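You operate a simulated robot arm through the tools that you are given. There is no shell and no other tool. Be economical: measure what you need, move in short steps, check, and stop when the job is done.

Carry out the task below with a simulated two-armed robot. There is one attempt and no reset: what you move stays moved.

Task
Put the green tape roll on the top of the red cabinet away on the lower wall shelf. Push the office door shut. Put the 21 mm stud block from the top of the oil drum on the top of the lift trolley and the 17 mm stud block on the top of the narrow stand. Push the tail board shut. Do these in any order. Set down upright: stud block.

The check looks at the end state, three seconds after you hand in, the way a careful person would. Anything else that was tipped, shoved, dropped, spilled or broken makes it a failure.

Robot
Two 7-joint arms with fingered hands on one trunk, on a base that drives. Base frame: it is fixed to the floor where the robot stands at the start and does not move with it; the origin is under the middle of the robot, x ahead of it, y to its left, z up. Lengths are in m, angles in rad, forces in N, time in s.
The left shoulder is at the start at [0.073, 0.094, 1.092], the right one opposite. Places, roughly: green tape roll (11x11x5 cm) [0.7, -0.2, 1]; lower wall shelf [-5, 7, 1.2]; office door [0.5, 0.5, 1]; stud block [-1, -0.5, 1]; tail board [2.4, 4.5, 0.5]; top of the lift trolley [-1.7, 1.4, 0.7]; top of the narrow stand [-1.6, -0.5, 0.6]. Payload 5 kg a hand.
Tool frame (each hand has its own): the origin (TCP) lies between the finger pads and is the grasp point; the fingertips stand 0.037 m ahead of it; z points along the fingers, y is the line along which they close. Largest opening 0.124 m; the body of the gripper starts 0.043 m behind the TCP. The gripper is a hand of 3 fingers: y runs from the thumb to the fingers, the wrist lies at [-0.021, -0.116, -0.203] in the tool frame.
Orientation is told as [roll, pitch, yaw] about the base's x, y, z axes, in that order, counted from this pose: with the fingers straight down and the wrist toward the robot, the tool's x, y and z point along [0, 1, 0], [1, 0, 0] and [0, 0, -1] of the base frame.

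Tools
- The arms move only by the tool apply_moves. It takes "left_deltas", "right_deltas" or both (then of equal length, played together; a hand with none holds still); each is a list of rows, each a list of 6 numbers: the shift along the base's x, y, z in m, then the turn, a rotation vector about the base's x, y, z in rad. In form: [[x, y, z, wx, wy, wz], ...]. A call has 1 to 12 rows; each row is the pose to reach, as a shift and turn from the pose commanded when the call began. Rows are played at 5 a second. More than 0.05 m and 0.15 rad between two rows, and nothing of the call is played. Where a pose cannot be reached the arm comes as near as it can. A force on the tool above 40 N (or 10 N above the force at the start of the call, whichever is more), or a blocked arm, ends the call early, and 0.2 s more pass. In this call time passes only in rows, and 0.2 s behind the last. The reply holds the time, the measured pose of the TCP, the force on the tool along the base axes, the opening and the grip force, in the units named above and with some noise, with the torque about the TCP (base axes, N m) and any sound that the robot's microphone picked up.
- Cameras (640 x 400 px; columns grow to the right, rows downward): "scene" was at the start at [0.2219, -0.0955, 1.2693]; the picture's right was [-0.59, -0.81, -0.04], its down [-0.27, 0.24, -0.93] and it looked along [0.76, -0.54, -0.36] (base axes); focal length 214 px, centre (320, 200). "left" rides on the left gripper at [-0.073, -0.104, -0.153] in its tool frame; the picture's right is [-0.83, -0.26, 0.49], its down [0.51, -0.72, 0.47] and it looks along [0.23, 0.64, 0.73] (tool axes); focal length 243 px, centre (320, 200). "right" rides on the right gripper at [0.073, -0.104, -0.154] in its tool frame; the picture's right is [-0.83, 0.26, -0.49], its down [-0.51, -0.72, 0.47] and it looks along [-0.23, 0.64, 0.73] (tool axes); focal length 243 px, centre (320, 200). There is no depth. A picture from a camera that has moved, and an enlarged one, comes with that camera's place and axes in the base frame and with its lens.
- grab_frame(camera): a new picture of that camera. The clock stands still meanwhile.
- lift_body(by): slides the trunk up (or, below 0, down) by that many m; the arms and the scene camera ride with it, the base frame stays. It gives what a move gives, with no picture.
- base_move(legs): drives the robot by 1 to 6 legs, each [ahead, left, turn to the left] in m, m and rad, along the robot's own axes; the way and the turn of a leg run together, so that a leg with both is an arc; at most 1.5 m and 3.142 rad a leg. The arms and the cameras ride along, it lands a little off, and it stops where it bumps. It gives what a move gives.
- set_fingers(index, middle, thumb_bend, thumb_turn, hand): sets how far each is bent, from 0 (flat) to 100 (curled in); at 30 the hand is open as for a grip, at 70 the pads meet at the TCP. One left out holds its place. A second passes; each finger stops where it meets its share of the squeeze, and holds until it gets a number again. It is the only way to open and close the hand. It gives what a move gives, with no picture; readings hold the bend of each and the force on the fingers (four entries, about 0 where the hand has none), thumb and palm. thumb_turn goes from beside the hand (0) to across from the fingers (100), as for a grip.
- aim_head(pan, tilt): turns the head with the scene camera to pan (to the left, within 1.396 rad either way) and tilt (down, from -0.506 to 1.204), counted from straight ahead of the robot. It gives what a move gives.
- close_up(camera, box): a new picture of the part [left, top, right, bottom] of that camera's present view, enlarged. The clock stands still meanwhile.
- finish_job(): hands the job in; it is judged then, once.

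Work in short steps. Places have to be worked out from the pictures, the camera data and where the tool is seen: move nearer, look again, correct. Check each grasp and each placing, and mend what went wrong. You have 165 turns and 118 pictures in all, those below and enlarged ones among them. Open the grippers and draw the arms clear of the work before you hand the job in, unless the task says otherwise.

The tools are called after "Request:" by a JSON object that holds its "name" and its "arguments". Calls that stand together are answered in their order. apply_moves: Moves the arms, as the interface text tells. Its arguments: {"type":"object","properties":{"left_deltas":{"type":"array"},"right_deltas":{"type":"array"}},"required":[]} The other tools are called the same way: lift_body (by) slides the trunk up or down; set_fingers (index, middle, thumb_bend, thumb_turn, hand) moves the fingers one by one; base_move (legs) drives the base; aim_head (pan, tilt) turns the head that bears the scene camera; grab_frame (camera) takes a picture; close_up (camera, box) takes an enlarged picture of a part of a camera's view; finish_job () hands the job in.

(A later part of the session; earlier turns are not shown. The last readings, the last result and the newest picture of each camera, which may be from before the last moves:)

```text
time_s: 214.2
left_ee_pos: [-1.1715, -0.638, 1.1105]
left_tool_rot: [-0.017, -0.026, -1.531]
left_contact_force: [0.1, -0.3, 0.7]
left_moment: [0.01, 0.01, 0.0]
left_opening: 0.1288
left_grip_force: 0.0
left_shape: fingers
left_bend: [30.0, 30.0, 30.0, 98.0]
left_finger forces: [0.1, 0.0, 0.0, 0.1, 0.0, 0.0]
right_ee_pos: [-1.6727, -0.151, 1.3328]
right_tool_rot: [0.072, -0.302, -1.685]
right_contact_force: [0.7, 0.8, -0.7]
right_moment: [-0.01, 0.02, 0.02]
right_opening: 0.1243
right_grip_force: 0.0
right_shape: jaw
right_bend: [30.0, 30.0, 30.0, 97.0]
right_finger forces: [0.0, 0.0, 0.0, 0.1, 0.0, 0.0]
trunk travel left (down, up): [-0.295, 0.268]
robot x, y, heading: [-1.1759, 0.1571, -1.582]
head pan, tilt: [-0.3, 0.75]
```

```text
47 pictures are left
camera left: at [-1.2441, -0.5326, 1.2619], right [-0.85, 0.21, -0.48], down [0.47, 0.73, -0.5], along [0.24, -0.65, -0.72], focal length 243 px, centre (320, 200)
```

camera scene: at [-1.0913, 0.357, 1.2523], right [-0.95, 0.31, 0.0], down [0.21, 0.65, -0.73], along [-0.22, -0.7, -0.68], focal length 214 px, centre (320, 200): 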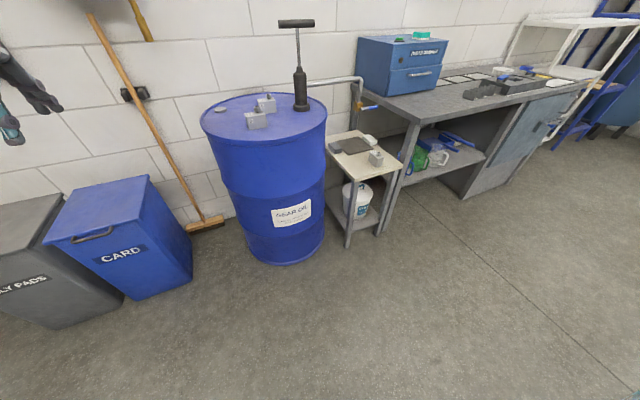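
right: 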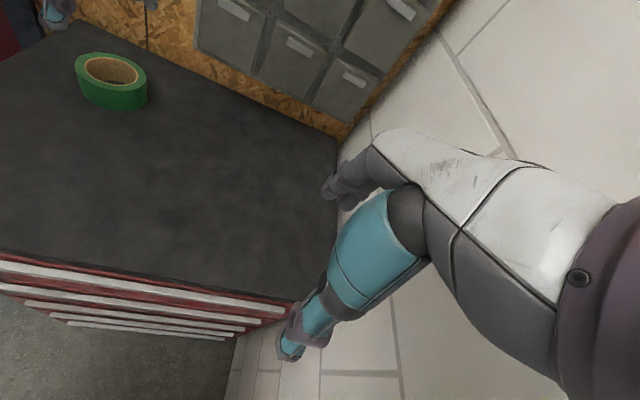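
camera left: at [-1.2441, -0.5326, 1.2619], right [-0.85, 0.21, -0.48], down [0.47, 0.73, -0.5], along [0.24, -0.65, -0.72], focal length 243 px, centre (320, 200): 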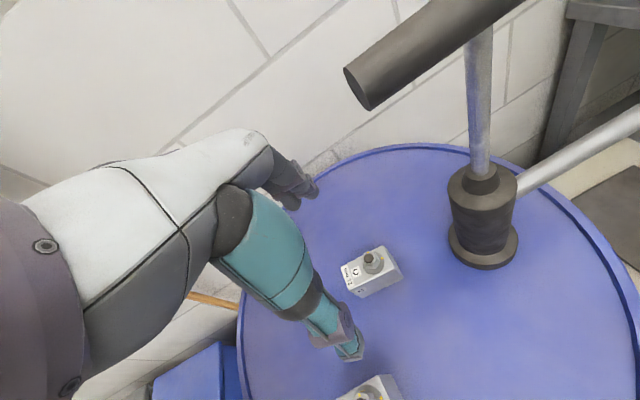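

Block C centre ≈[-1.176,-0.672] with axis along x; the pump handle stays clear of the wrist camera by a few cm. I align, then descend.

Request:
{"name": "apply_moves", "arguments": {"left_deltas": [[-0.002, -0.018, -0.01, 0, 0, -0.04], [-0.004, -0.034, -0.03, 0, 0, -0.04], [-0.004, -0.034, -0.07, 0, 0, -0.04], [-0.004, -0.034, -0.11, 0, 0, -0.04], [-0.004, -0.034, -0.14, 0, 0, -0.04]]}}

Request:
{"name": "grab_frame", "arguments": {"camera": "left"}}

Request:
{"name": "aim_head", "arguments": {"pan": 0.0, "tilt": 0.75}}

Request:
{"name": "grab_frame", "arguments": {"camera": "scene"}}

```text
time_s: 215.4
left_ee_pos: [-1.1748, -0.6721, 0.971]
left_tool_rot: [-0.02, -0.029, -1.57]
left_contact_force: [-0.1, -0.1, 0.2]
left_moment: [0.04, 0.0, -0.02]
left_opening: 0.1286
left_grip_force: 0.0
left_shape: fingers
left_bend: [30.0, 30.0, 30.0, 98.0]
left_finger forces: [0.1, 0.1, 0.0, 0.0, 0.1, 0.1]
right_ee_pos: [-1.6746, -0.1526, 1.3323]
right_tool_rot: [0.071, -0.304, -1.684]
right_contact_force: [-0.6, 0.7, 0.0]
right_moment: [0.03, 0.01, -0.01]
right_opening: 0.1241
right_grip_force: 0.1
right_shape: jaw
right_bend: [30.0, 30.0, 30.0, 97.0]
right_finger forces: [0.1, 0.1, 0.0, 0.0, 0.1, 0.0]
trunk travel left (down, up): [-0.295, 0.268]
robot x, y, heading: [-1.1792, 0.1538, -1.577]
head pan, tilt: [-0.3, 0.75]
```

```text
46 pictures are left
camera left: at [-1.2437, -0.5644, 1.1221], right [-0.84, 0.25, -0.48], down [0.5, 0.71, -0.5], along [0.22, -0.66, -0.72], focal length 243 px, centre (320, 200)
```

left: 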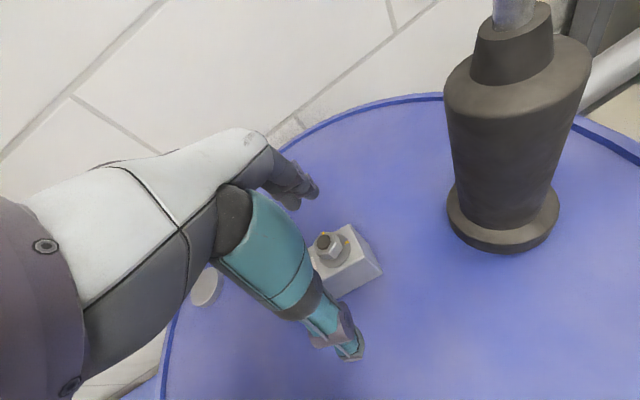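

```text
time_s: 216.2
left_ee_pos: [-1.175, -0.6726, 0.9703]
left_tool_rot: [-0.018, -0.028, -1.571]
left_contact_force: [-0.9, 0.9, -0.7]
left_moment: [0.01, 0.0, -0.01]
left_opening: 0.1285
left_grip_force: 0.1
left_shape: fingers
left_bend: [30.0, 30.0, 30.0, 98.0]
left_finger forces: [0.0, 0.0, 0.1, 0.0, 0.1, 0.0]
right_ee_pos: [-1.6737, -0.1508, 1.3325]
right_tool_rot: [0.071, -0.301, -1.685]
right_contact_force: [0.2, 0.5, 0.2]
right_moment: [-0.04, 0.02, 0.02]
right_opening: 0.1239
right_grip_force: 0.0
right_shape: jaw
right_bend: [30.0, 30.0, 30.0, 97.0]
right_finger forces: [0.1, 0.1, 0.0, 0.1, 0.0, 0.0]
trunk travel left (down, up): [-0.295, 0.268]
robot x, y, heading: [-1.1781, 0.156, -1.577]
head pan, tilt: [0.0, 0.75]
```

```text
45 pictures are left
camera scene: at [-1.1815, -0.0991, 1.2523], right [-1.0, 0.01, 0.0], down [0.01, 0.68, -0.73], along [-0.01, -0.73, -0.68], focal length 214 px, centre (320, 200)
```

scene: 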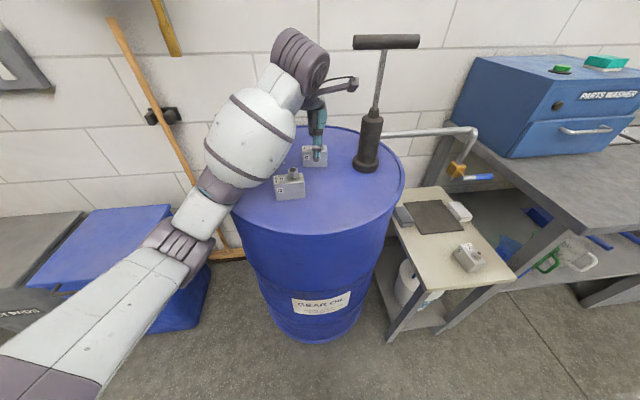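

Aligned with the block between thumb and fingers. I descend the last 3 cm and close.

Request:
{"name": "apply_moves", "arguments": {"left_deltas": [[0, -0.001, -0.016, 0, 0, 0], [0, -0.001, -0.031, 0, 0, 0]]}}

Request:
{"name": "set_fingers", "arguments": {"hand": "left", "index": 75, "middle": 75, "thumb_bend": 75}}

Request:
{"name": "close_up", "arguments": {"camera": "scene", "box": [240, 100, 400, 200]}}

```text
time_s: 216.8
left_ee_pos: [-1.1751, -0.6751, 0.9393]
left_tool_rot: [-0.021, -0.026, -1.57]
left_contact_force: [0.4, -0.1, 0.1]
left_moment: [0.0, -0.02, 0.0]
left_opening: 0.1286
left_grip_force: 0.1
left_shape: fingers
left_bend: [30.0, 30.0, 30.0, 98.0]
left_finger forces: [0.0, 0.0, 0.1, 0.0, 0.0, 0.1]
right_ee_pos: [-1.6739, -0.1509, 1.3329]
right_tool_rot: [0.071, -0.3, -1.685]
right_contact_force: [-0.3, -0.6, -0.1]
right_moment: [0.01, -0.02, 0.02]
right_opening: 0.124
right_grip_force: 0.0
right_shape: jaw
right_bend: [30.0, 30.0, 30.0, 97.0]
right_finger forces: [0.0, 0.0, 0.0, 0.0, 0.0, 0.0]
trunk travel left (down, up): [-0.295, 0.268]
robot x, y, heading: [-1.1791, 0.1603, -1.575]
head pan, tilt: [0.0, 0.75]
```

```text
time_s: 217.8
left_ee_pos: [-1.1745, -0.6746, 0.9406]
left_tool_rot: [-0.019, -0.027, -1.572]
left_contact_force: [1.3, -1.0, 1.6]
left_moment: [-0.01, 0.02, -0.06]
left_opening: 0.0398
left_grip_force: 24.5
left_shape: fingers
left_bend: [61.0, 65.0, 60.0, 95.0]
left_finger forces: [14.5, 10.2, 0.0, 0.0, 23.5, 0.1]
right_ee_pos: [-1.6724, -0.1512, 1.3328]
right_tool_rot: [0.072, -0.301, -1.684]
right_contact_force: [-0.1, -0.5, 0.6]
right_moment: [-0.01, 0.02, 0.01]
right_opening: 0.1243
right_grip_force: 0.0
right_shape: jaw
right_bend: [30.0, 30.0, 30.0, 97.0]
right_finger forces: [0.1, 0.1, 0.0, 0.0, 0.1, 0.0]
trunk travel left (down, up): [-0.295, 0.268]
robot x, y, heading: [-1.1775, 0.153, -1.578]
head pan, tilt: [0.0, 0.75]
```

```text
4.00 times, centred on (320, 150) of scene
camera zoom: at [-1.1812, -0.0992, 1.2523], right [-1.0, 0.01, 0.0], down [0.01, 0.68, -0.73], along [-0.01, -0.73, -0.68], focal length 858 px, centre (320, 400)
```

zoom: 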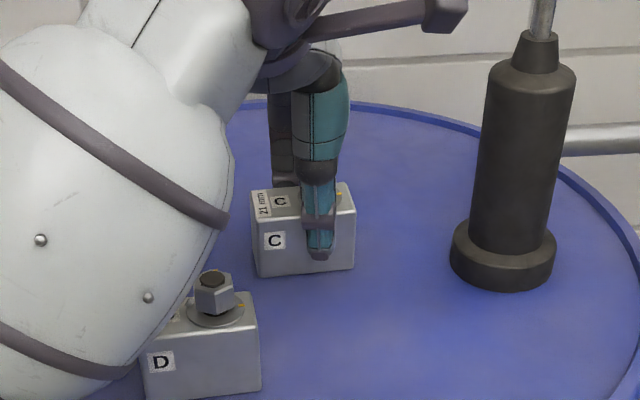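

Gripped at 40 mm. I lift straight up, keeping away from D.

Request:
{"name": "apply_moves", "arguments": {"left_deltas": [[0, 0, 0.015, 0, 0, 0], [0, 0, 0.05, 0, 0, 0], [0, 0, 0.09, 0, 0, 0], [0, 0, 0.13, 0, 0, 0], [0, 0, 0.17, 0, 0, 0]]}}

Request:
{"name": "close_up", "arguments": {"camera": "scene", "box": [220, 50, 412, 170]}}

```text
time_s: 219.0
left_ee_pos: [-1.1761, -0.6699, 1.1084]
left_tool_rot: [-0.02, -0.025, -1.57]
left_contact_force: [-0.5, -0.4, -5.0]
left_moment: [-0.02, 0.0, 0.02]
left_opening: 0.0397
left_grip_force: 23.8
left_shape: fingers
left_bend: [61.0, 66.0, 60.0, 95.0]
left_finger forces: [13.6, 10.0, 0.0, 0.1, 23.9, 0.0]
right_ee_pos: [-1.6725, -0.1502, 1.3333]
right_tool_rot: [0.071, -0.302, -1.685]
right_contact_force: [0.2, 0.7, -0.7]
right_moment: [-0.05, -0.02, -0.02]
right_opening: 0.124
right_grip_force: 0.0
right_shape: jaw
right_bend: [30.0, 30.0, 30.0, 97.0]
right_finger forces: [0.1, 0.0, 0.0, 0.1, 0.0, 0.0]
trunk travel left (down, up): [-0.295, 0.268]
robot x, y, heading: [-1.1762, 0.1575, -1.581]
head pan, tilt: [0.0, 0.75]
```

```text
3.33 times, centred on (316, 110) of scene
camera zoom: at [-1.1812, -0.0983, 1.2525], right [-1.0, 0.01, 0.0], down [0.01, 0.68, -0.73], along [-0.01, -0.73, -0.68], focal length 715 px, centre (333, 500)
```

zoom: 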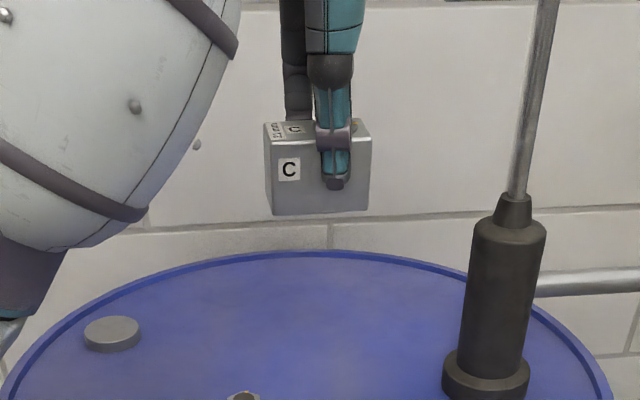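

Block C held level. I back off and turn left to face the trolley.

Request:
{"name": "base_move", "arguments": {"legs": [[-0.4, 0.1, 0], [0, 0, 1.57], [0, 0, 1.57]]}}

Request:
{"name": "aim_head", "arguments": {"pan": 0.5, "tilt": 0.6}}

Request:
{"name": "grab_frame", "arguments": {"camera": "scene"}}

```text
time_s: 229.1
left_ee_pos: [-1.0626, 1.3885, 1.1079]
left_tool_rot: [-0.019, -0.025, 1.55]
left_contact_force: [0.2, -0.2, -4.6]
left_moment: [0.06, -0.06, -0.03]
left_opening: 0.0388
left_grip_force: 21.7
left_shape: fingers
left_bend: [61.0, 66.0, 60.0, 95.0]
left_finger forces: [11.8, 9.4, 0.0, 0.0, 21.5, 0.1]
right_ee_pos: [-0.5749, 0.8573, 1.3324]
right_tool_rot: [0.072, -0.302, 1.437]
right_contact_force: [-0.4, -0.6, -0.2]
right_moment: [-0.01, 0.04, -0.01]
right_opening: 0.1239
right_grip_force: 0.1
right_shape: jaw
right_bend: [30.0, 30.0, 30.0, 97.0]
right_finger forces: [0.1, 0.0, 0.1, 0.0, 0.0, 0.0]
trunk travel left (down, up): [-0.295, 0.268]
robot x, y, heading: [-1.0743, 0.5609, 1.539]
head pan, tilt: [0.0, 0.75]
```

```text
time_s: 230.1
left_ee_pos: [-1.0628, 1.3878, 1.1082]
left_tool_rot: [-0.019, -0.028, 1.548]
left_contact_force: [0.1, 0.2, -4.8]
left_moment: [0.04, -0.01, 0.02]
left_opening: 0.0389
left_grip_force: 21.3
left_shape: fingers
left_bend: [61.0, 66.0, 60.0, 95.0]
left_finger forces: [11.8, 9.3, 0.0, 0.1, 21.6, 0.0]
right_ee_pos: [-0.5742, 0.8562, 1.3333]
right_tool_rot: [0.071, -0.302, 1.436]
right_contact_force: [0.8, 0.1, -0.1]
right_moment: [0.01, 0.01, 0.0]
right_opening: 0.1241
right_grip_force: 0.2
right_shape: jaw
right_bend: [30.0, 30.0, 30.0, 97.0]
right_finger forces: [0.0, 0.0, 0.1, 0.0, 0.1, 0.0]
trunk travel left (down, up): [-0.295, 0.268]
robot x, y, heading: [-1.0756, 0.5608, 1.545]
head pan, tilt: [0.499, 0.6]
```

```text
42 pictures are left
camera scene: at [-1.1112, 0.8121, 1.2651], right [0.89, 0.45, 0.0], down [0.26, -0.5, -0.82], along [-0.37, 0.74, -0.57], focal length 214 px, centre (320, 200)
```

scene: 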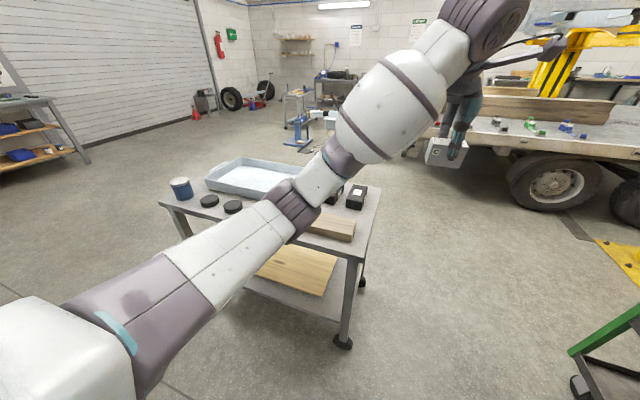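

The table is at x≈-2.14..-1.24, y≈1.25..1.82, top z≈0.67. The arm hides part of its top, so I sidestep left and look from both cameras.

Request:
{"name": "base_move", "arguments": {"legs": [[0, 0.55, 0]]}}

Request:
{"name": "grab_frame", "arguments": {"camera": "left"}}

Request:
{"name": "aim_head", "arguments": {"pan": -0.2, "tilt": 0.7}}

Request:
{"name": "grab_frame", "arguments": {"camera": "scene"}}

```text
time_s: 233.3
left_ee_pos: [-1.6255, 1.4024, 1.109]
left_tool_rot: [-0.02, -0.026, 1.557]
left_contact_force: [-0.2, 0.2, -4.8]
left_moment: [0.05, -0.01, -0.01]
left_opening: 0.0386
left_grip_force: 21.7
left_shape: fingers
left_bend: [61.0, 66.0, 60.0, 95.0]
left_finger forces: [11.7, 9.4, 0.0, 0.0, 21.5, 0.0]
right_ee_pos: [-1.1351, 0.876, 1.3325]
right_tool_rot: [0.071, -0.3, 1.443]
right_contact_force: [-0.1, -0.1, 0.0]
right_moment: [0.04, -0.01, 0.03]
right_opening: 0.1241
right_grip_force: 0.1
right_shape: jaw
right_bend: [30.0, 30.0, 30.0, 97.0]
right_finger forces: [0.0, 0.1, 0.0, 0.0, 0.0, 0.1]
trunk travel left (down, up): [-0.295, 0.268]
robot x, y, heading: [-1.6342, 0.5787, 1.545]
head pan, tilt: [0.499, 0.6]
```

```text
41 pictures are left
camera left: at [-1.5572, 1.2929, 1.2591], right [0.84, -0.26, -0.48], down [-0.51, -0.7, -0.5], along [-0.21, 0.66, -0.72], focal length 243 px, centre (320, 200)
```

left: 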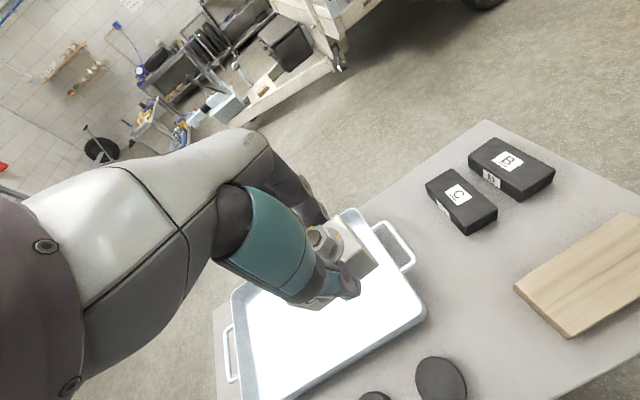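

```text
time_s: 234.3
left_ee_pos: [-1.6254, 1.4035, 1.1086]
left_tool_rot: [-0.019, -0.026, 1.556]
left_contact_force: [-0.9, 0.1, -4.2]
left_moment: [0.03, 0.02, 0.0]
left_opening: 0.0386
left_grip_force: 21.5
left_shape: fingers
left_bend: [61.0, 66.0, 60.0, 95.0]
left_finger forces: [11.9, 9.5, 0.0, 0.0, 21.5, 0.0]
right_ee_pos: [-1.135, 0.875, 1.3336]
right_tool_rot: [0.072, -0.303, 1.442]
right_contact_force: [-0.6, -0.4, 0.1]
right_moment: [0.02, 0.01, 0.04]
right_opening: 0.124
right_grip_force: 0.1
right_shape: jaw
right_bend: [30.0, 30.0, 30.0, 97.0]
right_finger forces: [0.1, 0.0, 0.0, 0.1, 0.1, 0.0]
trunk travel left (down, up): [-0.295, 0.268]
robot x, y, heading: [-1.6327, 0.5748, 1.553]
head pan, tilt: [-0.201, 0.7]
```

```text
40 pictures are left
camera scene: at [-1.6126, 0.8305, 1.2565], right [0.98, -0.22, 0.0], down [-0.14, -0.63, -0.76], along [0.17, 0.75, -0.64], focal length 214 px, centre (320, 200)
```

scene: 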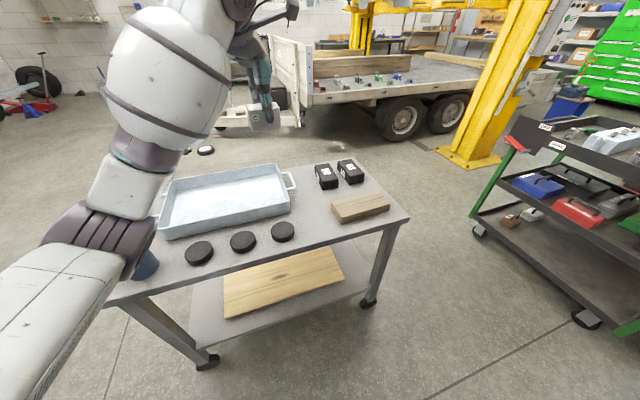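

This is the lift trolley with lift pads. Free spot at about [-1.51,1.42] between the pads, tray, boxes and wood. To keep my elbow off the table I step right and reach out left, as at the stand.

Request:
{"name": "base_move", "arguments": {"legs": [[0.04, -0.53, 0]]}}

Request:
{"name": "apply_moves", "arguments": {"left_deltas": [[-0.045, 0, 0, 0, 0, 0], [-0.09, 0, 0, 0, 0, 0], [-0.135, 0, 0, 0, 0, 0], [-0.18, 0, 0, 0, 0, 0], [-0.225, 0, 0, 0, 0, 0], [-0.27, 0, 0, 0, 0, 0], [-0.315, 0, 0, 0, 0, 0], [-0.36, 0, 0, 0, 0, 0], [-0.4, 0, 0, 0, 0, 0]]}}

Request:
{"name": "aim_head", "arguments": {"pan": 0.4, "tilt": 0.8}}

Request:
{"name": "grab_frame", "arguments": {"camera": "scene"}}

```text
time_s: 237.4
left_ee_pos: [-1.1154, 1.4332, 1.1092]
left_tool_rot: [-0.02, -0.026, 1.564]
left_contact_force: [-0.8, 0.8, -4.2]
left_moment: [0.02, -0.04, -0.01]
left_opening: 0.0389
left_grip_force: 21.1
left_shape: fingers
left_bend: [61.0, 66.0, 60.0, 95.0]
left_finger forces: [11.7, 9.5, 0.0, 0.1, 21.5, 0.0]
right_ee_pos: [-0.6202, 0.9098, 1.333]
right_tool_rot: [0.071, -0.303, 1.45]
right_contact_force: [-0.5, 0.2, -0.5]
right_moment: [0.02, -0.05, -0.01]
right_opening: 0.124
right_grip_force: 0.0
right_shape: jaw
right_bend: [30.0, 30.0, 30.0, 97.0]
right_finger forces: [0.0, 0.0, 0.0, 0.1, 0.0, 0.1]
trunk travel left (down, up): [-0.295, 0.268]
robot x, y, heading: [-1.1178, 0.6033, 1.558]
head pan, tilt: [-0.201, 0.7]
```

```text
time_s: 239.4
left_ee_pos: [-1.5148, 1.4343, 1.1093]
left_tool_rot: [-0.021, -0.024, 1.564]
left_contact_force: [-0.8, 1.2, -3.9]
left_moment: [0.03, -0.06, -0.01]
left_opening: 0.0386
left_grip_force: 21.1
left_shape: fingers
left_bend: [61.0, 66.0, 60.0, 95.0]
left_finger forces: [11.7, 9.5, 0.1, 0.0, 21.6, 0.1]
right_ee_pos: [-0.6221, 0.9085, 1.3334]
right_tool_rot: [0.07, -0.302, 1.449]
right_contact_force: [-0.5, 0.1, -0.4]
right_moment: [0.02, 0.01, -0.04]
right_opening: 0.1239
right_grip_force: 0.1
right_shape: jaw
right_bend: [30.0, 30.0, 30.0, 97.0]
right_finger forces: [0.0, 0.0, 0.1, 0.1, 0.1, 0.0]
trunk travel left (down, up): [-0.295, 0.268]
robot x, y, heading: [-1.1163, 0.6059, 1.554]
head pan, tilt: [-0.201, 0.7]
```

```text
time_s: 240.4
left_ee_pos: [-1.512, 1.4357, 1.1091]
left_tool_rot: [-0.019, -0.027, 1.565]
left_contact_force: [-0.2, -0.5, -5.5]
left_moment: [0.03, 0.0, 0.0]
left_opening: 0.0389
left_grip_force: 21.4
left_shape: fingers
left_bend: [61.0, 66.0, 60.0, 95.0]
left_finger forces: [11.8, 9.4, 0.1, 0.1, 21.5, 0.1]
right_ee_pos: [-0.6202, 0.9098, 1.3328]
right_tool_rot: [0.07, -0.301, 1.451]
right_contact_force: [0.6, 0.2, 0.6]
right_moment: [-0.01, 0.01, 0.01]
right_opening: 0.1238
right_grip_force: 0.1
right_shape: jaw
right_bend: [30.0, 30.0, 30.0, 97.0]
right_finger forces: [0.0, 0.1, 0.0, 0.1, 0.0, 0.0]
trunk travel left (down, up): [-0.295, 0.268]
robot x, y, heading: [-1.1154, 0.6089, 1.553]
head pan, tilt: [0.4, 0.799]
```

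```text
39 pictures are left
camera scene: at [-1.1453, 0.853, 1.2482], right [0.93, 0.37, 0.0], down [0.27, -0.66, -0.7], along [-0.26, 0.65, -0.72], focal length 214 px, centre (320, 200)
```

scene: 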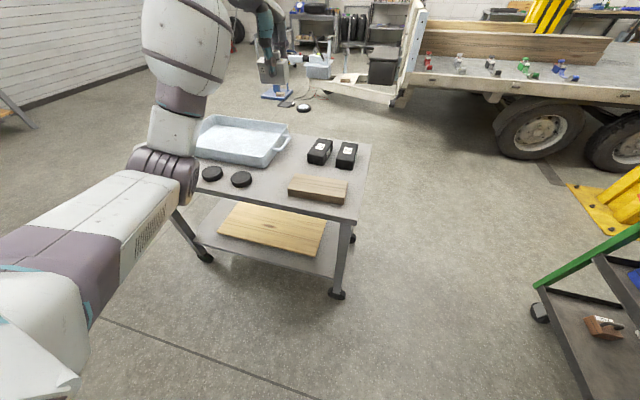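

Spot confirmed around [-1.522,1.43]. I lower the trunk 0.22 m and check with cameras.

Request:
{"name": "lift_body", "arguments": {"by": -0.22}}

Request:
{"name": "grab_frame", "arguments": {"camera": "left"}}

Request:
{"name": "grab_frame", "arguments": {"camera": "scene"}}

```text
time_s: 242.7
left_ee_pos: [-1.5144, 1.4329, 0.8884]
left_tool_rot: [-0.019, -0.026, 1.562]
left_contact_force: [-0.5, -0.4, -4.3]
left_moment: [0.05, 0.01, -0.01]
left_opening: 0.0388
left_grip_force: 21.1
left_shape: fingers
left_bend: [61.0, 66.0, 60.0, 95.0]
left_finger forces: [11.6, 9.5, 0.1, 0.1, 21.5, 0.1]
right_ee_pos: [-0.6202, 0.9082, 1.1133]
right_tool_rot: [0.073, -0.301, 1.451]
right_contact_force: [0.9, 0.3, -0.3]
right_moment: [0.0, 0.0, 0.02]
right_opening: 0.1239
right_grip_force: 0.0
right_shape: jaw
right_bend: [30.0, 30.0, 30.0, 97.0]
right_finger forces: [0.1, 0.0, 0.0, 0.0, 0.1, 0.0]
trunk travel left (down, up): [-0.075, 0.488]
robot x, y, heading: [-1.1206, 0.606, 1.557]
head pan, tilt: [0.4, 0.799]
```

```text
38 pictures are left
camera left: at [-1.4454, 1.3233, 1.0397], right [0.84, -0.26, -0.48], down [-0.5, -0.7, -0.5], along [-0.21, 0.66, -0.72], focal length 243 px, centre (320, 200)
```

left: 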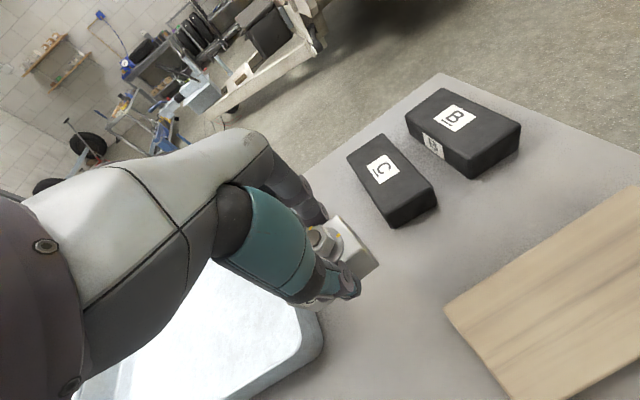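

```text
37 pictures are left
camera scene: at [-1.144, 0.9308, 0.9981], right [0.93, 0.38, 0.0], down [0.27, -0.66, -0.7], along [-0.26, 0.65, -0.72], focal length 214 px, centre (320, 200)
```

scene: 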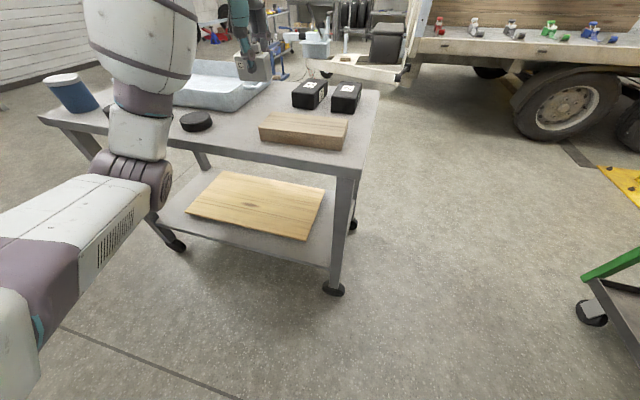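

Gap between tray (x≈-1.575) and wood/box (x≈-1.445) is centred on my block. I descend and feel for contact.

Request:
{"name": "apply_moves", "arguments": {"left_deltas": [[0.003, -0.003, -0.03, 0, 0, 0], [0.003, -0.003, -0.05, 0, 0, 0], [0.003, -0.003, -0.06, 0, 0, 0], [0.003, -0.003, -0.066, 0, 0, 0], [0.003, -0.003, -0.072, 0, 0, 0], [0.003, -0.003, -0.078, 0, 0, 0], [0.003, -0.003, -0.084, 0, 0, 0], [0.003, -0.003, -0.09, 0, 0, 0], [0.003, -0.003, -0.096, 0, 0, 0]]}}

Request:
{"name": "close_up", "arguments": {"camera": "scene", "box": [180, 20, 372, 140]}}

```text
time_s: 244.7
left_ee_pos: [-1.5125, 1.4282, 0.7999]
left_tool_rot: [-0.018, -0.036, 1.566]
left_contact_force: [-7.2, 12.1, 38.3]
left_moment: [0.18, -0.01, -0.04]
left_opening: 0.0383
left_grip_force: 29.1
left_shape: fingers
left_bend: [60.0, 65.0, 61.0, 95.0]
left_finger forces: [17.7, 17.6, 0.1, 0.0, 22.4, 0.0]
right_ee_pos: [-0.6182, 0.9053, 1.1138]
right_tool_rot: [0.073, -0.307, 1.451]
right_contact_force: [-0.6, 0.5, -0.2]
right_moment: [0.0, 0.02, 0.02]
right_opening: 0.1238
right_grip_force: 0.2
right_shape: jaw
right_bend: [30.0, 30.0, 30.0, 97.0]
right_finger forces: [0.0, 0.1, 0.0, 0.1, 0.0, 0.0]
trunk travel left (down, up): [-0.075, 0.488]
robot x, y, heading: [-1.1165, 0.6071, 1.558]
head pan, tilt: [0.4, 0.799]
```

```text
3.33 times, centred on (276, 80) of scene
camera zoom: at [-1.1427, 0.9282, 0.9994], right [0.93, 0.38, 0.0], down [0.27, -0.66, -0.7], along [-0.26, 0.65, -0.71], focal length 715 px, centre (467, 600)
```

zoom: 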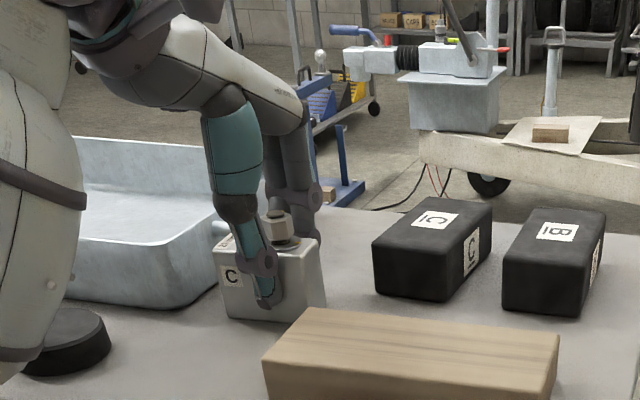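

The block is on the top (38 N push). I relieve 6 mm, open, and check.

Request:
{"name": "apply_moves", "arguments": {"left_deltas": [[0, 0, 0.006, 0, 0, 0]]}}

Request:
{"name": "set_fingers", "arguments": {"hand": "left", "index": 30, "middle": 30, "thumb_bend": 30}}

Request:
{"name": "apply_moves", "arguments": {"left_deltas": [[0, 0, 0.03, 0, 0, 0], [0, 0, 0.07, 0, 0, 0], [0, 0, 0.11, 0, 0, 0], [0, 0, 0.15, 0, 0, 0], [0, 0, 0.19, 0, 0, 0]]}}

Request:
{"name": "close_up", "arguments": {"camera": "scene", "box": [180, 20, 372, 140]}}

```text
time_s: 245.1
left_ee_pos: [-1.5113, 1.4282, 0.8004]
left_tool_rot: [-0.017, -0.026, 1.564]
left_contact_force: [-6.5, 7.0, 21.7]
left_moment: [0.19, 0.09, -0.02]
left_opening: 0.0389
left_grip_force: 26.9
left_shape: fingers
left_bend: [60.0, 65.0, 61.0, 95.0]
left_finger forces: [15.9, 15.6, 0.0, 0.1, 23.1, 0.1]
right_ee_pos: [-0.6199, 0.9075, 1.1132]
right_tool_rot: [0.071, -0.3, 1.45]
right_contact_force: [-0.1, -0.2, 0.1]
right_moment: [0.02, 0.02, -0.04]
right_opening: 0.124
right_grip_force: 0.2
right_shape: jaw
right_bend: [30.0, 30.0, 30.0, 97.0]
right_finger forces: [0.0, 0.1, 0.0, 0.0, 0.0, 0.0]
trunk travel left (down, up): [-0.075, 0.488]
robot x, y, heading: [-1.1178, 0.6031, 1.558]
head pan, tilt: [0.4, 0.799]
```

```text
time_s: 246.1
left_ee_pos: [-1.5111, 1.4305, 0.7994]
left_tool_rot: [-0.02, -0.026, 1.562]
left_contact_force: [0.8, 0.8, 0.3]
left_moment: [0.02, 0.02, 0.01]
left_opening: 0.1287
left_grip_force: 0.1
left_shape: fingers
left_bend: [30.0, 30.0, 30.0, 97.0]
left_finger forces: [0.1, 0.0, 0.0, 0.0, 0.0, 0.0]
right_ee_pos: [-0.62, 0.9075, 1.1116]
right_tool_rot: [0.073, -0.301, 1.452]
right_contact_force: [0.1, 0.1, -0.1]
right_moment: [-0.01, 0.01, -0.02]
right_opening: 0.1241
right_grip_force: 0.0
right_shape: jaw
right_bend: [30.0, 30.0, 30.0, 97.0]
right_finger forces: [0.1, 0.0, 0.1, 0.1, 0.1, 0.0]
trunk travel left (down, up): [-0.075, 0.488]
robot x, y, heading: [-1.1148, 0.6069, 1.552]
head pan, tilt: [0.4, 0.799]
```

```text
time_s: 247.3
left_ee_pos: [-1.511, 1.4303, 0.988]
left_tool_rot: [-0.018, -0.025, 1.561]
left_contact_force: [0.3, -0.1, 0.0]
left_moment: [0.05, 0.04, 0.02]
left_opening: 0.1284
left_grip_force: 0.1
left_shape: fingers
left_bend: [30.0, 30.0, 30.0, 97.0]
left_finger forces: [0.1, 0.0, 0.1, 0.0, 0.0, 0.0]
right_ee_pos: [-0.6194, 0.9072, 1.1122]
right_tool_rot: [0.072, -0.304, 1.451]
right_contact_force: [-0.6, -0.4, -0.1]
right_moment: [0.03, 0.0, -0.02]
right_opening: 0.1241
right_grip_force: 0.1
right_shape: jaw
right_bend: [30.0, 30.0, 30.0, 97.0]
right_finger forces: [0.1, 0.0, 0.0, 0.1, 0.1, 0.0]
trunk travel left (down, up): [-0.075, 0.488]
robot x, y, heading: [-1.115, 0.6044, 1.559]
head pan, tilt: [0.4, 0.799]
```

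```text
3.33 times, centred on (276, 80) of scene
camera zoom: at [-1.1433, 0.93, 0.9984], right [0.93, 0.38, 0.0], down [0.27, -0.66, -0.7], along [-0.26, 0.65, -0.72], focal length 715 px, centre (467, 600)
```

zoom: 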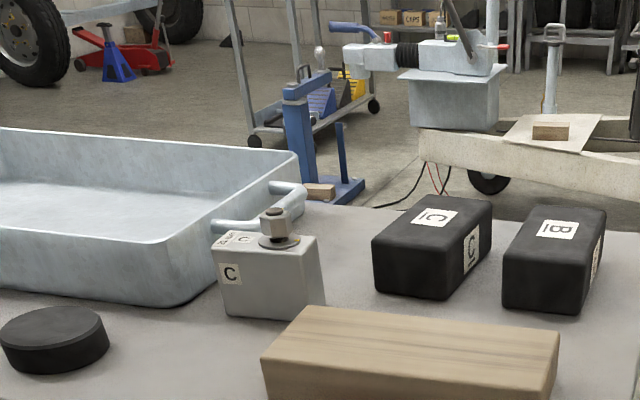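

Block C is upright on the lift trolley. Next the office door: I raise the trunk, and turn right to face +x.

Request:
{"name": "lift_body", "arguments": {"by": 0.22}}

Request:
{"name": "base_move", "arguments": {"legs": [[0, 0, -1.55]]}}

Request:
{"name": "aim_head", "arguments": {"pan": 0.0, "tilt": 0.35}}

Request:
{"name": "grab_frame", "arguments": {"camera": "scene"}}

```text
time_s: 249.6
left_ee_pos: [-1.5124, 1.431, 1.2074]
left_tool_rot: [-0.021, -0.027, 1.563]
left_contact_force: [-0.3, -0.4, -0.2]
left_moment: [-0.03, 0.03, -0.01]
left_opening: 0.1283
left_grip_force: 0.1
left_shape: fingers
left_bend: [30.0, 30.0, 30.0, 97.0]
left_finger forces: [0.1, 0.0, 0.0, 0.1, 0.1, 0.0]
right_ee_pos: [-0.6193, 0.9098, 1.3321]
right_tool_rot: [0.071, -0.301, 1.452]
right_contact_force: [-0.1, -0.6, 0.1]
right_moment: [-0.01, 0.01, -0.01]
right_opening: 0.1239
right_grip_force: 0.1
right_shape: jaw
right_bend: [30.0, 30.0, 30.0, 97.0]
right_finger forces: [0.0, 0.0, 0.1, 0.1, 0.2, 0.1]
trunk travel left (down, up): [-0.295, 0.268]
robot x, y, heading: [-1.1189, 0.6023, 1.555]
head pan, tilt: [0.4, 0.799]
```

```text
time_s: 253.8
left_ee_pos: [-0.3066, 1.0288, 1.2071]
left_tool_rot: [-0.019, -0.026, 0.029]
left_contact_force: [-0.3, -0.2, -0.5]
left_moment: [0.03, 0.0, -0.02]
left_opening: 0.1282
left_grip_force: 0.0
left_shape: fingers
left_bend: [30.0, 30.0, 30.0, 97.0]
left_finger forces: [0.0, 0.0, 0.1, 0.0, 0.0, 0.0]
right_ee_pos: [-0.7955, 0.1204, 1.3339]
right_tool_rot: [0.071, -0.301, -0.083]
right_contact_force: [0.0, 0.7, 0.6]
right_moment: [0.0, 0.01, 0.01]
right_opening: 0.1238
right_grip_force: 0.0
right_shape: jaw
right_bend: [30.0, 30.0, 30.0, 97.0]
right_finger forces: [0.1, 0.0, 0.1, 0.0, 0.0, 0.0]
trunk travel left (down, up): [-0.295, 0.268]
robot x, y, heading: [-1.1167, 0.6059, 0.019]
head pan, tilt: [0.4, 0.799]
```

```text
time_s: 254.7
left_ee_pos: [-0.3066, 1.03, 1.2074]
left_tool_rot: [-0.019, -0.026, 0.028]
left_contact_force: [0.1, 0.1, 0.0]
left_moment: [-0.01, 0.01, -0.01]
left_opening: 0.1283
left_grip_force: 0.0
left_shape: fingers
left_bend: [30.0, 30.0, 30.0, 97.0]
left_finger forces: [0.1, 0.1, 0.0, 0.1, 0.1, 0.0]
right_ee_pos: [-0.7956, 0.1193, 1.3342]
right_tool_rot: [0.073, -0.301, -0.084]
right_contact_force: [-0.6, -0.2, -0.3]
right_moment: [0.0, 0.01, 0.05]
right_opening: 0.124
right_grip_force: 0.1
right_shape: jaw
right_bend: [30.0, 30.0, 30.0, 97.0]
right_finger forces: [0.0, 0.0, 0.1, 0.0, 0.1, 0.1]
trunk travel left (down, up): [-0.295, 0.268]
robot x, y, heading: [-1.1166, 0.6061, 0.018]
head pan, tilt: [0.0, 0.351]
```

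```text
34 pictures are left
camera scene: at [-0.8518, 0.6109, 1.2879], right [0.02, -1.0, 0.0], down [-0.34, -0.01, -0.94], along [0.94, 0.02, -0.34], focal length 214 px, centre (320, 200)
```

scene: 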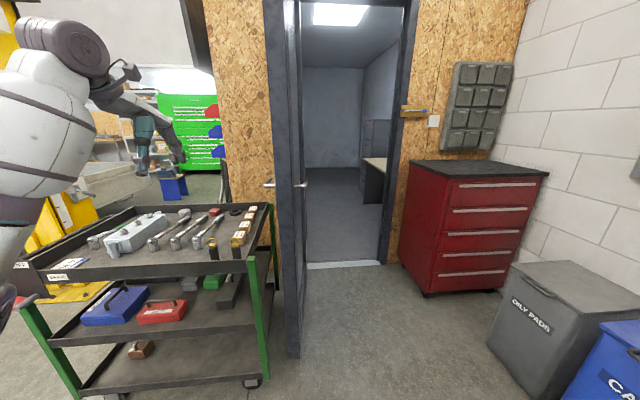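

Clear edge-on view: leaf free edge at x≈0.02, y≈0.75–0.81, the cart's edge at y≈0.93 and z≈0.76. I'll hook the right hand behind the edge above the cart; first I bring the right hand out front and upright.

Request:
{"name": "apply_moves", "arguments": {"right_deltas": [[0.035, 0.02, 0, 0, 0.035, 0], [0.075, 0.045, 0, 0, 0.07, 0], [0.115, 0.07, -0.01, -0.01, 0.1, 0], [0.155, 0.095, -0.02, -0.02, 0.14, 0.02], [0.195, 0.12, -0.03, -0.03, 0.17, 0.02], [0.235, 0.145, -0.045, -0.04, 0.2, 0.04], [0.27, 0.17, -0.06, -0.05, 0.24, 0.05], [0.305, 0.195, -0.075, -0.06, 0.27, 0.06], [0.335, 0.225, -0.09, -0.07, 0.3, 0.08], [0.365, 0.255, -0.105, -0.07, 0.3, 0.08], [0.395, 0.285, -0.12, -0.07, 0.3, 0.08], [0.42, 0.315, -0.135, -0.07, 0.3, 0.08]]}}

Request:
{"name": "apply_moves", "arguments": {"right_deltas": [[0.01, 0.045, -0.01, 0, 0, 0], [0.02, 0.09, -0.02, 0, 0, 0], [0.03, 0.135, -0.03, 0, 0, 0], [0.04, 0.18, -0.04, 0, 0, 0], [0.05, 0.225, -0.05, 0, 0, 0], [0.06, 0.27, -0.06, 0, 0, 0], [0.065, 0.29, -0.07, 0, 0, 0]]}}

```text
time_s: 257.3
left_ee_pos: [-0.3049, 1.032, 1.206]
left_tool_rot: [-0.022, -0.024, 0.028]
left_contact_force: [-0.2, 0.3, -0.3]
left_moment: [-0.03, 0.01, -0.01]
left_opening: 0.1285
left_grip_force: 0.1
left_shape: fingers
left_bend: [30.0, 30.0, 30.0, 97.0]
left_finger forces: [0.1, 0.0, 0.0, 0.0, 0.0, 0.1]
right_ee_pos: [-0.3746, 0.4374, 1.1958]
right_tool_rot: [-0.012, -0.004, 0.008]
right_contact_force: [-0.3, 0.0, 0.1]
right_moment: [-0.03, 0.01, -0.01]
right_opening: 0.1239
right_grip_force: 0.0
right_shape: jaw
right_bend: [30.0, 30.0, 30.0, 97.0]
right_finger forces: [0.0, 0.0, 0.0, 0.1, 0.0, 0.1]
trunk travel left (down, up): [-0.295, 0.268]
robot x, y, heading: [-1.1136, 0.6065, 0.02]
head pan, tilt: [0.0, 0.351]
```

```text
time_s: 258.9
left_ee_pos: [-0.3067, 1.0291, 1.208]
left_tool_rot: [-0.02, -0.026, 0.029]
left_contact_force: [0.7, -0.4, 0.6]
left_moment: [-0.04, 0.03, -0.01]
left_opening: 0.1283
left_grip_force: 0.0
left_shape: fingers
left_bend: [30.0, 30.0, 30.0, 97.0]
left_finger forces: [0.1, 0.0, 0.0, 0.0, 0.0, 0.0]
right_ee_pos: [-0.3416, 0.5903, 1.1627]
right_tool_rot: [-0.009, -0.004, 0.005]
right_contact_force: [-0.1, -1.2, -0.2]
right_moment: [0.0, 0.03, -0.01]
right_opening: 0.1242
right_grip_force: 0.0
right_shape: jaw
right_bend: [30.0, 30.0, 30.0, 97.0]
right_finger forces: [0.0, 0.0, 0.0, 0.1, 0.0, 0.0]
right hand out of reach, approached as far as the arm can: row 4, 5, 6, 7
trunk travel left (down, up): [-0.295, 0.268]
robot x, y, heading: [-1.1139, 0.6082, 0.02]
head pan, tilt: [0.0, 0.351]
```

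The right hand sits 0.77 m ahead on my axis. I go ahead 0.22, left 0.33 (staying short of the door edge), then check before reaching behind it.

Request:
{"name": "base_move", "arguments": {"legs": [[0.22, 0, 0], [0, 0.34, 0]]}}

Request:
{"name": "grab_frame", "arguments": {"camera": "scene"}}

```text
time_s: 262.4
left_ee_pos: [-0.0943, 1.3728, 1.2087]
left_tool_rot: [-0.02, -0.026, 0.023]
left_contact_force: [-0.7, 0.6, 0.7]
left_moment: [0.06, -0.01, -0.02]
left_opening: 0.1283
left_grip_force: 0.0
left_shape: fingers
left_bend: [30.0, 30.0, 30.0, 97.0]
left_finger forces: [0.1, 0.0, 0.0, 0.1, 0.0, 0.0]
right_ee_pos: [-0.1303, 0.9356, 1.1632]
right_tool_rot: [-0.01, -0.006, 0.0]
right_contact_force: [0.0, -0.4, 0.0]
right_moment: [0.01, -0.01, -0.01]
right_opening: 0.1237
right_grip_force: 0.0
right_shape: jaw
right_bend: [30.0, 30.0, 30.0, 97.0]
right_finger forces: [0.1, 0.0, 0.0, 0.0, 0.1, 0.1]
trunk travel left (down, up): [-0.295, 0.268]
robot x, y, heading: [-0.9056, 0.9555, 0.011]
head pan, tilt: [0.0, 0.351]
```

```text
33 pictures are left
camera scene: at [-0.6413, 0.9576, 1.288], right [0.02, -1.0, 0.0], down [-0.34, 0.0, -0.94], along [0.94, 0.01, -0.34], focal length 214 px, centre (320, 200)
```

scene: 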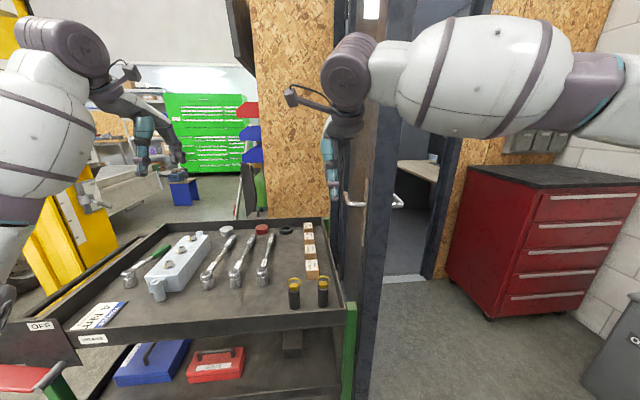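

The hand is level with the gap behind the leaf, above the lever and the cart. I drive ahead 0.2 m so the hand is behind the door's edge.

Request:
{"name": "base_move", "arguments": {"legs": [[0.2, 0, 0]]}}

Request:
{"name": "grab_frame", "arguments": {"camera": "scene"}}

```text
time_s: 264.1
left_ee_pos: [0.1105, 1.3765, 1.2057]
left_tool_rot: [-0.018, -0.024, 0.021]
left_contact_force: [0.2, 0.2, 0.3]
left_moment: [-0.02, 0.01, 0.0]
left_opening: 0.1283
left_grip_force: 0.0
left_shape: fingers
left_bend: [30.0, 30.0, 30.0, 97.0]
left_finger forces: [0.0, 0.1, 0.0, 0.0, 0.1, 0.1]
right_ee_pos: [0.0693, 0.9367, 1.161]
right_tool_rot: [-0.01, -0.002, 0.003]
right_contact_force: [-0.1, -0.6, 0.0]
right_moment: [0.02, -0.05, 0.03]
right_opening: 0.1238
right_grip_force: 0.1
right_shape: jaw
right_bend: [30.0, 30.0, 30.0, 97.0]
right_finger forces: [0.1, 0.0, 0.0, 0.1, 0.0, 0.1]
trunk travel left (down, up): [-0.295, 0.268]
robot x, y, heading: [-0.7032, 0.9562, 0.017]
head pan, tilt: [0.0, 0.351]
stopped in leg 1: the robot was blocked; the commanded pose is now the measured one
```

```text
32 pictures are left
camera scene: at [-0.4382, 0.9607, 1.2878], right [0.01, -1.0, 0.0], down [-0.34, 0.0, -0.94], along [0.94, 0.01, -0.34], focal length 214 px, centre (320, 200)
```

scene: 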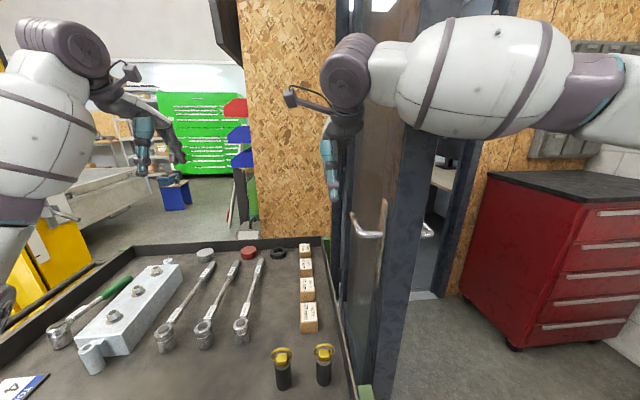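

The drive reported a block right at its end. I back off 3 cm and look down to see what is there.

Request:
{"name": "base_move", "arguments": {"legs": [[-0.03, 0, 0]]}}

Request:
{"name": "aim_head", "arguments": {"pan": 0.0, "tilt": 1.0}}

Request:
{"name": "grab_frame", "arguments": {"camera": "scene"}}

```text
time_s: 264.9
left_ee_pos: [0.0856, 1.3744, 1.2032]
left_tool_rot: [-0.018, -0.02, 0.02]
left_contact_force: [1.2, 0.0, -0.2]
left_moment: [0.02, 0.07, -0.01]
left_opening: 0.1285
left_grip_force: 0.1
left_shape: fingers
left_bend: [30.0, 30.0, 30.0, 97.0]
left_finger forces: [0.1, 0.0, 0.0, 0.0, 0.0, 0.0]
right_ee_pos: [0.0453, 0.9375, 1.1572]
right_tool_rot: [-0.011, 0.004, 0.005]
right_contact_force: [0.7, 0.1, -0.5]
right_moment: [-0.01, 0.07, 0.01]
right_opening: 0.1238
right_grip_force: 0.1
right_shape: jaw
right_bend: [30.0, 30.0, 30.0, 97.0]
right_finger forces: [0.1, 0.0, 0.0, 0.1, 0.0, 0.0]
trunk travel left (down, up): [-0.295, 0.268]
robot x, y, heading: [-0.7345, 0.9576, 0.015]
head pan, tilt: [0.0, 0.351]
```

```text
time_s: 266.0
left_ee_pos: [0.0815, 1.3747, 1.2055]
left_tool_rot: [-0.019, -0.023, 0.023]
left_contact_force: [0.7, -0.2, 0.0]
left_moment: [0.01, -0.02, 0.01]
left_opening: 0.1284
left_grip_force: 0.1
left_shape: fingers
left_bend: [30.0, 30.0, 30.0, 97.0]
left_finger forces: [0.0, 0.1, 0.1, 0.1, 0.0, 0.1]
right_ee_pos: [0.0418, 0.9369, 1.1614]
right_tool_rot: [-0.01, -0.001, 0.004]
right_contact_force: [-0.3, 0.0, 0.1]
right_moment: [-0.01, -0.01, -0.01]
right_opening: 0.1236
right_grip_force: 0.1
right_shape: jaw
right_bend: [30.0, 30.0, 30.0, 97.0]
right_finger forces: [0.1, 0.1, 0.0, 0.0, 0.0, 0.0]
trunk travel left (down, up): [-0.295, 0.268]
robot x, y, heading: [-0.7321, 0.9579, 0.016]
head pan, tilt: [0.0, 1.0]
```

```text
31 pictures are left
camera scene: at [-0.4905, 0.9601, 1.2331], right [0.01, -1.0, 0.0], down [-0.84, -0.01, -0.54], along [0.54, 0.01, -0.84], focal length 214 px, centre (320, 200)
```

scene: 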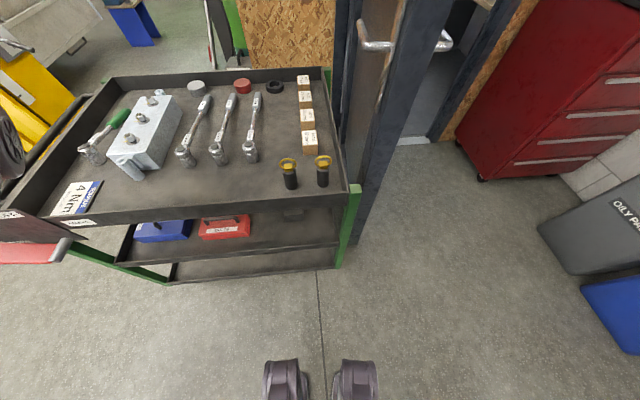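

Nothing was shifted; feet and cart are well apart, so it was my forearm near the leaf edge. The hand is behind the leaf (face y≈0.76). I now slide right to draw the door.

Request:
{"name": "base_move", "arguments": {"legs": [[0, -0.25, 0]]}}

Request:
{"name": "aim_head", "arguments": {"pan": -0.1, "tilt": 0.6}}

Request:
{"name": "grab_frame", "arguments": {"camera": "scene"}}

```text
time_s: 267.8
left_ee_pos: [0.083, 1.131, 1.2069]
left_tool_rot: [-0.021, -0.021, 0.026]
left_contact_force: [0.4, 0.6, 0.4]
left_moment: [-0.08, 0.0, -0.01]
left_opening: 0.1285
left_grip_force: 0.0
left_shape: fingers
left_bend: [30.0, 30.0, 30.0, 97.0]
left_finger forces: [0.1, 0.0, 0.1, 0.1, 0.0, 0.0]
right_ee_pos: [0.0438, 0.6929, 1.162]
right_tool_rot: [-0.012, -0.002, 0.01]
right_contact_force: [0.8, 0.6, 0.0]
right_moment: [-0.04, -0.02, 0.0]
right_opening: 0.1239
right_grip_force: 0.1
right_shape: jaw
right_bend: [30.0, 30.0, 30.0, 98.0]
right_finger forces: [0.0, 0.0, 0.0, 0.0, 0.0, 0.1]
trunk travel left (down, up): [-0.295, 0.268]
robot x, y, heading: [-0.7287, 0.7088, 0.02]
head pan, tilt: [0.0, 1.0]
```

```text
time_s: 268.7
left_ee_pos: [0.0831, 1.1307, 1.2077]
left_tool_rot: [-0.019, -0.023, 0.028]
left_contact_force: [0.0, 0.0, 0.1]
left_moment: [0.0, -0.01, -0.01]
left_opening: 0.1283
left_grip_force: 0.1
left_shape: fingers
left_bend: [30.0, 30.0, 30.0, 97.0]
left_finger forces: [0.1, 0.0, 0.1, 0.0, 0.0, 0.0]
right_ee_pos: [0.0442, 0.6926, 1.1621]
right_tool_rot: [-0.011, -0.001, 0.008]
right_contact_force: [0.2, 0.9, 0.8]
right_moment: [-0.01, 0.02, -0.04]
right_opening: 0.1238
right_grip_force: 0.0
right_shape: jaw
right_bend: [30.0, 30.0, 30.0, 98.0]
right_finger forces: [0.1, 0.1, 0.0, 0.0, 0.0, 0.0]
trunk travel left (down, up): [-0.295, 0.268]
robot x, y, heading: [-0.725, 0.7064, 0.021]
head pan, tilt: [-0.099, 0.6]
```

```text
30 pictures are left
camera scene: at [-0.4689, 0.7041, 1.2651], right [-0.08, -1.0, 0.0], down [-0.56, 0.05, -0.82], along [0.82, -0.07, -0.57], focal length 214 px, centre (320, 200)
```

scene: 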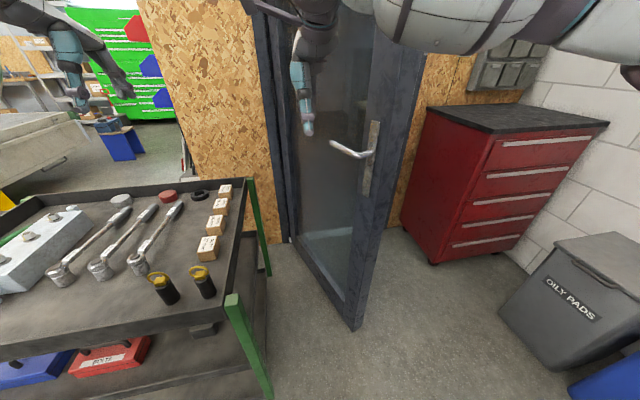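

The door swung easily to ≈65°; my hand is now behind it. I retract the left hand, make a fist with the right, and then push the leaf with an arc of the base.

Request:
{"name": "apply_moves", "arguments": {"left_deltas": [[-0.04, 0, 0, 0, 0, 0], [-0.08, 0, 0, 0, 0, 0], [-0.12, 0, 0, 0, 0, 0], [-0.16, 0, 0, 0, 0, 0]]}}

Request:
{"name": "set_fingers", "arguments": {"hand": "right", "index": 85, "middle": 85, "thumb_bend": 40}}

Request:
{"name": "base_move", "arguments": {"legs": [[0.12, -0.1, 0], [0.16, -0.2, 0], [0.18, -0.12, 0]]}}

Request:
{"name": "grab_frame", "arguments": {"camera": "scene"}}

```text
time_s: 269.7
left_ee_pos: [-0.0815, 1.1293, 1.2073]
left_tool_rot: [-0.021, -0.024, 0.027]
left_contact_force: [-0.6, -0.4, 0.7]
left_moment: [0.01, 0.02, 0.0]
left_opening: 0.1287
left_grip_force: 0.1
left_shape: fingers
left_bend: [30.0, 30.0, 30.0, 97.0]
left_finger forces: [0.0, 0.0, 0.0, 0.0, 0.0, 0.0]
right_ee_pos: [0.043, 0.6923, 1.1636]
right_tool_rot: [-0.011, -0.002, 0.01]
right_contact_force: [-0.6, -0.9, -1.2]
right_moment: [-0.03, -0.05, -0.02]
right_opening: 0.1237
right_grip_force: 0.0
right_shape: jaw
right_bend: [30.0, 30.0, 30.0, 98.0]
right_finger forces: [0.1, 0.1, 0.0, 0.0, 0.1, 0.0]
trunk travel left (down, up): [-0.295, 0.268]
robot x, y, heading: [-0.7315, 0.7071, 0.023]
head pan, tilt: [-0.099, 0.6]
```

```text
time_s: 270.7
left_ee_pos: [-0.0791, 1.1283, 1.2061]
left_tool_rot: [-0.019, -0.021, 0.027]
left_contact_force: [0.3, -0.1, 0.4]
left_moment: [0.03, 0.0, -0.02]
left_opening: 0.1287
left_grip_force: 0.0
left_shape: fingers
left_bend: [30.0, 30.0, 30.0, 97.0]
left_finger forces: [0.0, 0.0, 0.1, 0.1, 0.0, 0.0]
right_ee_pos: [0.0437, 0.6922, 1.1616]
right_tool_rot: [-0.011, -0.002, 0.009]
right_contact_force: [0.2, 0.2, 0.4]
right_moment: [0.0, -0.02, 0.02]
right_opening: 0.0396
right_grip_force: 0.0
right_shape: fingers
right_bend: [85.0, 85.0, 40.0, 98.0]
right_finger forces: [0.0, 0.1, 0.0, 0.0, 0.0, 0.0]
trunk travel left (down, up): [-0.295, 0.268]
robot x, y, heading: [-0.7286, 0.7089, 0.022]
head pan, tilt: [-0.099, 0.6]
```

```text
time_s: 272.6
left_ee_pos: [0.0581, 1.0135, 1.2072]
left_tool_rot: [-0.02, -0.023, 0.032]
left_contact_force: [0.9, -0.7, -0.5]
left_moment: [0.06, 0.01, 0.01]
left_opening: 0.1287
left_grip_force: 0.1
left_shape: fingers
left_bend: [30.0, 30.0, 30.0, 97.0]
left_finger forces: [0.1, 0.0, 0.1, 0.0, 0.0, 0.1]
right_ee_pos: [0.1779, 0.5801, 1.1608]
right_tool_rot: [-0.012, -0.001, 0.022]
right_contact_force: [-0.4, -1.0, -0.3]
right_moment: [0.03, 0.04, -0.01]
right_opening: 0.0394
right_grip_force: 0.1
right_shape: fingers
right_bend: [85.0, 85.0, 40.0, 98.0]
right_finger forces: [0.0, 0.0, 0.0, 0.1, 0.0, 0.1]
trunk travel left (down, up): [-0.295, 0.268]
robot x, y, heading: [-0.5933, 0.5912, 0.022]
head pan, tilt: [-0.099, 0.6]
stopped in leg 2: the robot was blocked; the commanded pose is now the measured one
```

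```text
29 pictures are left
camera scene: at [-0.3319, 0.5874, 1.2654], right [-0.08, -1.0, 0.0], down [-0.56, 0.04, -0.83], along [0.82, -0.06, -0.56], focal length 214 px, centre (320, 200)
```

scene: 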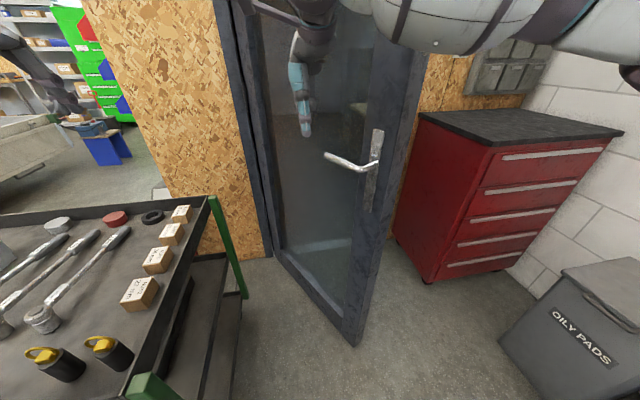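

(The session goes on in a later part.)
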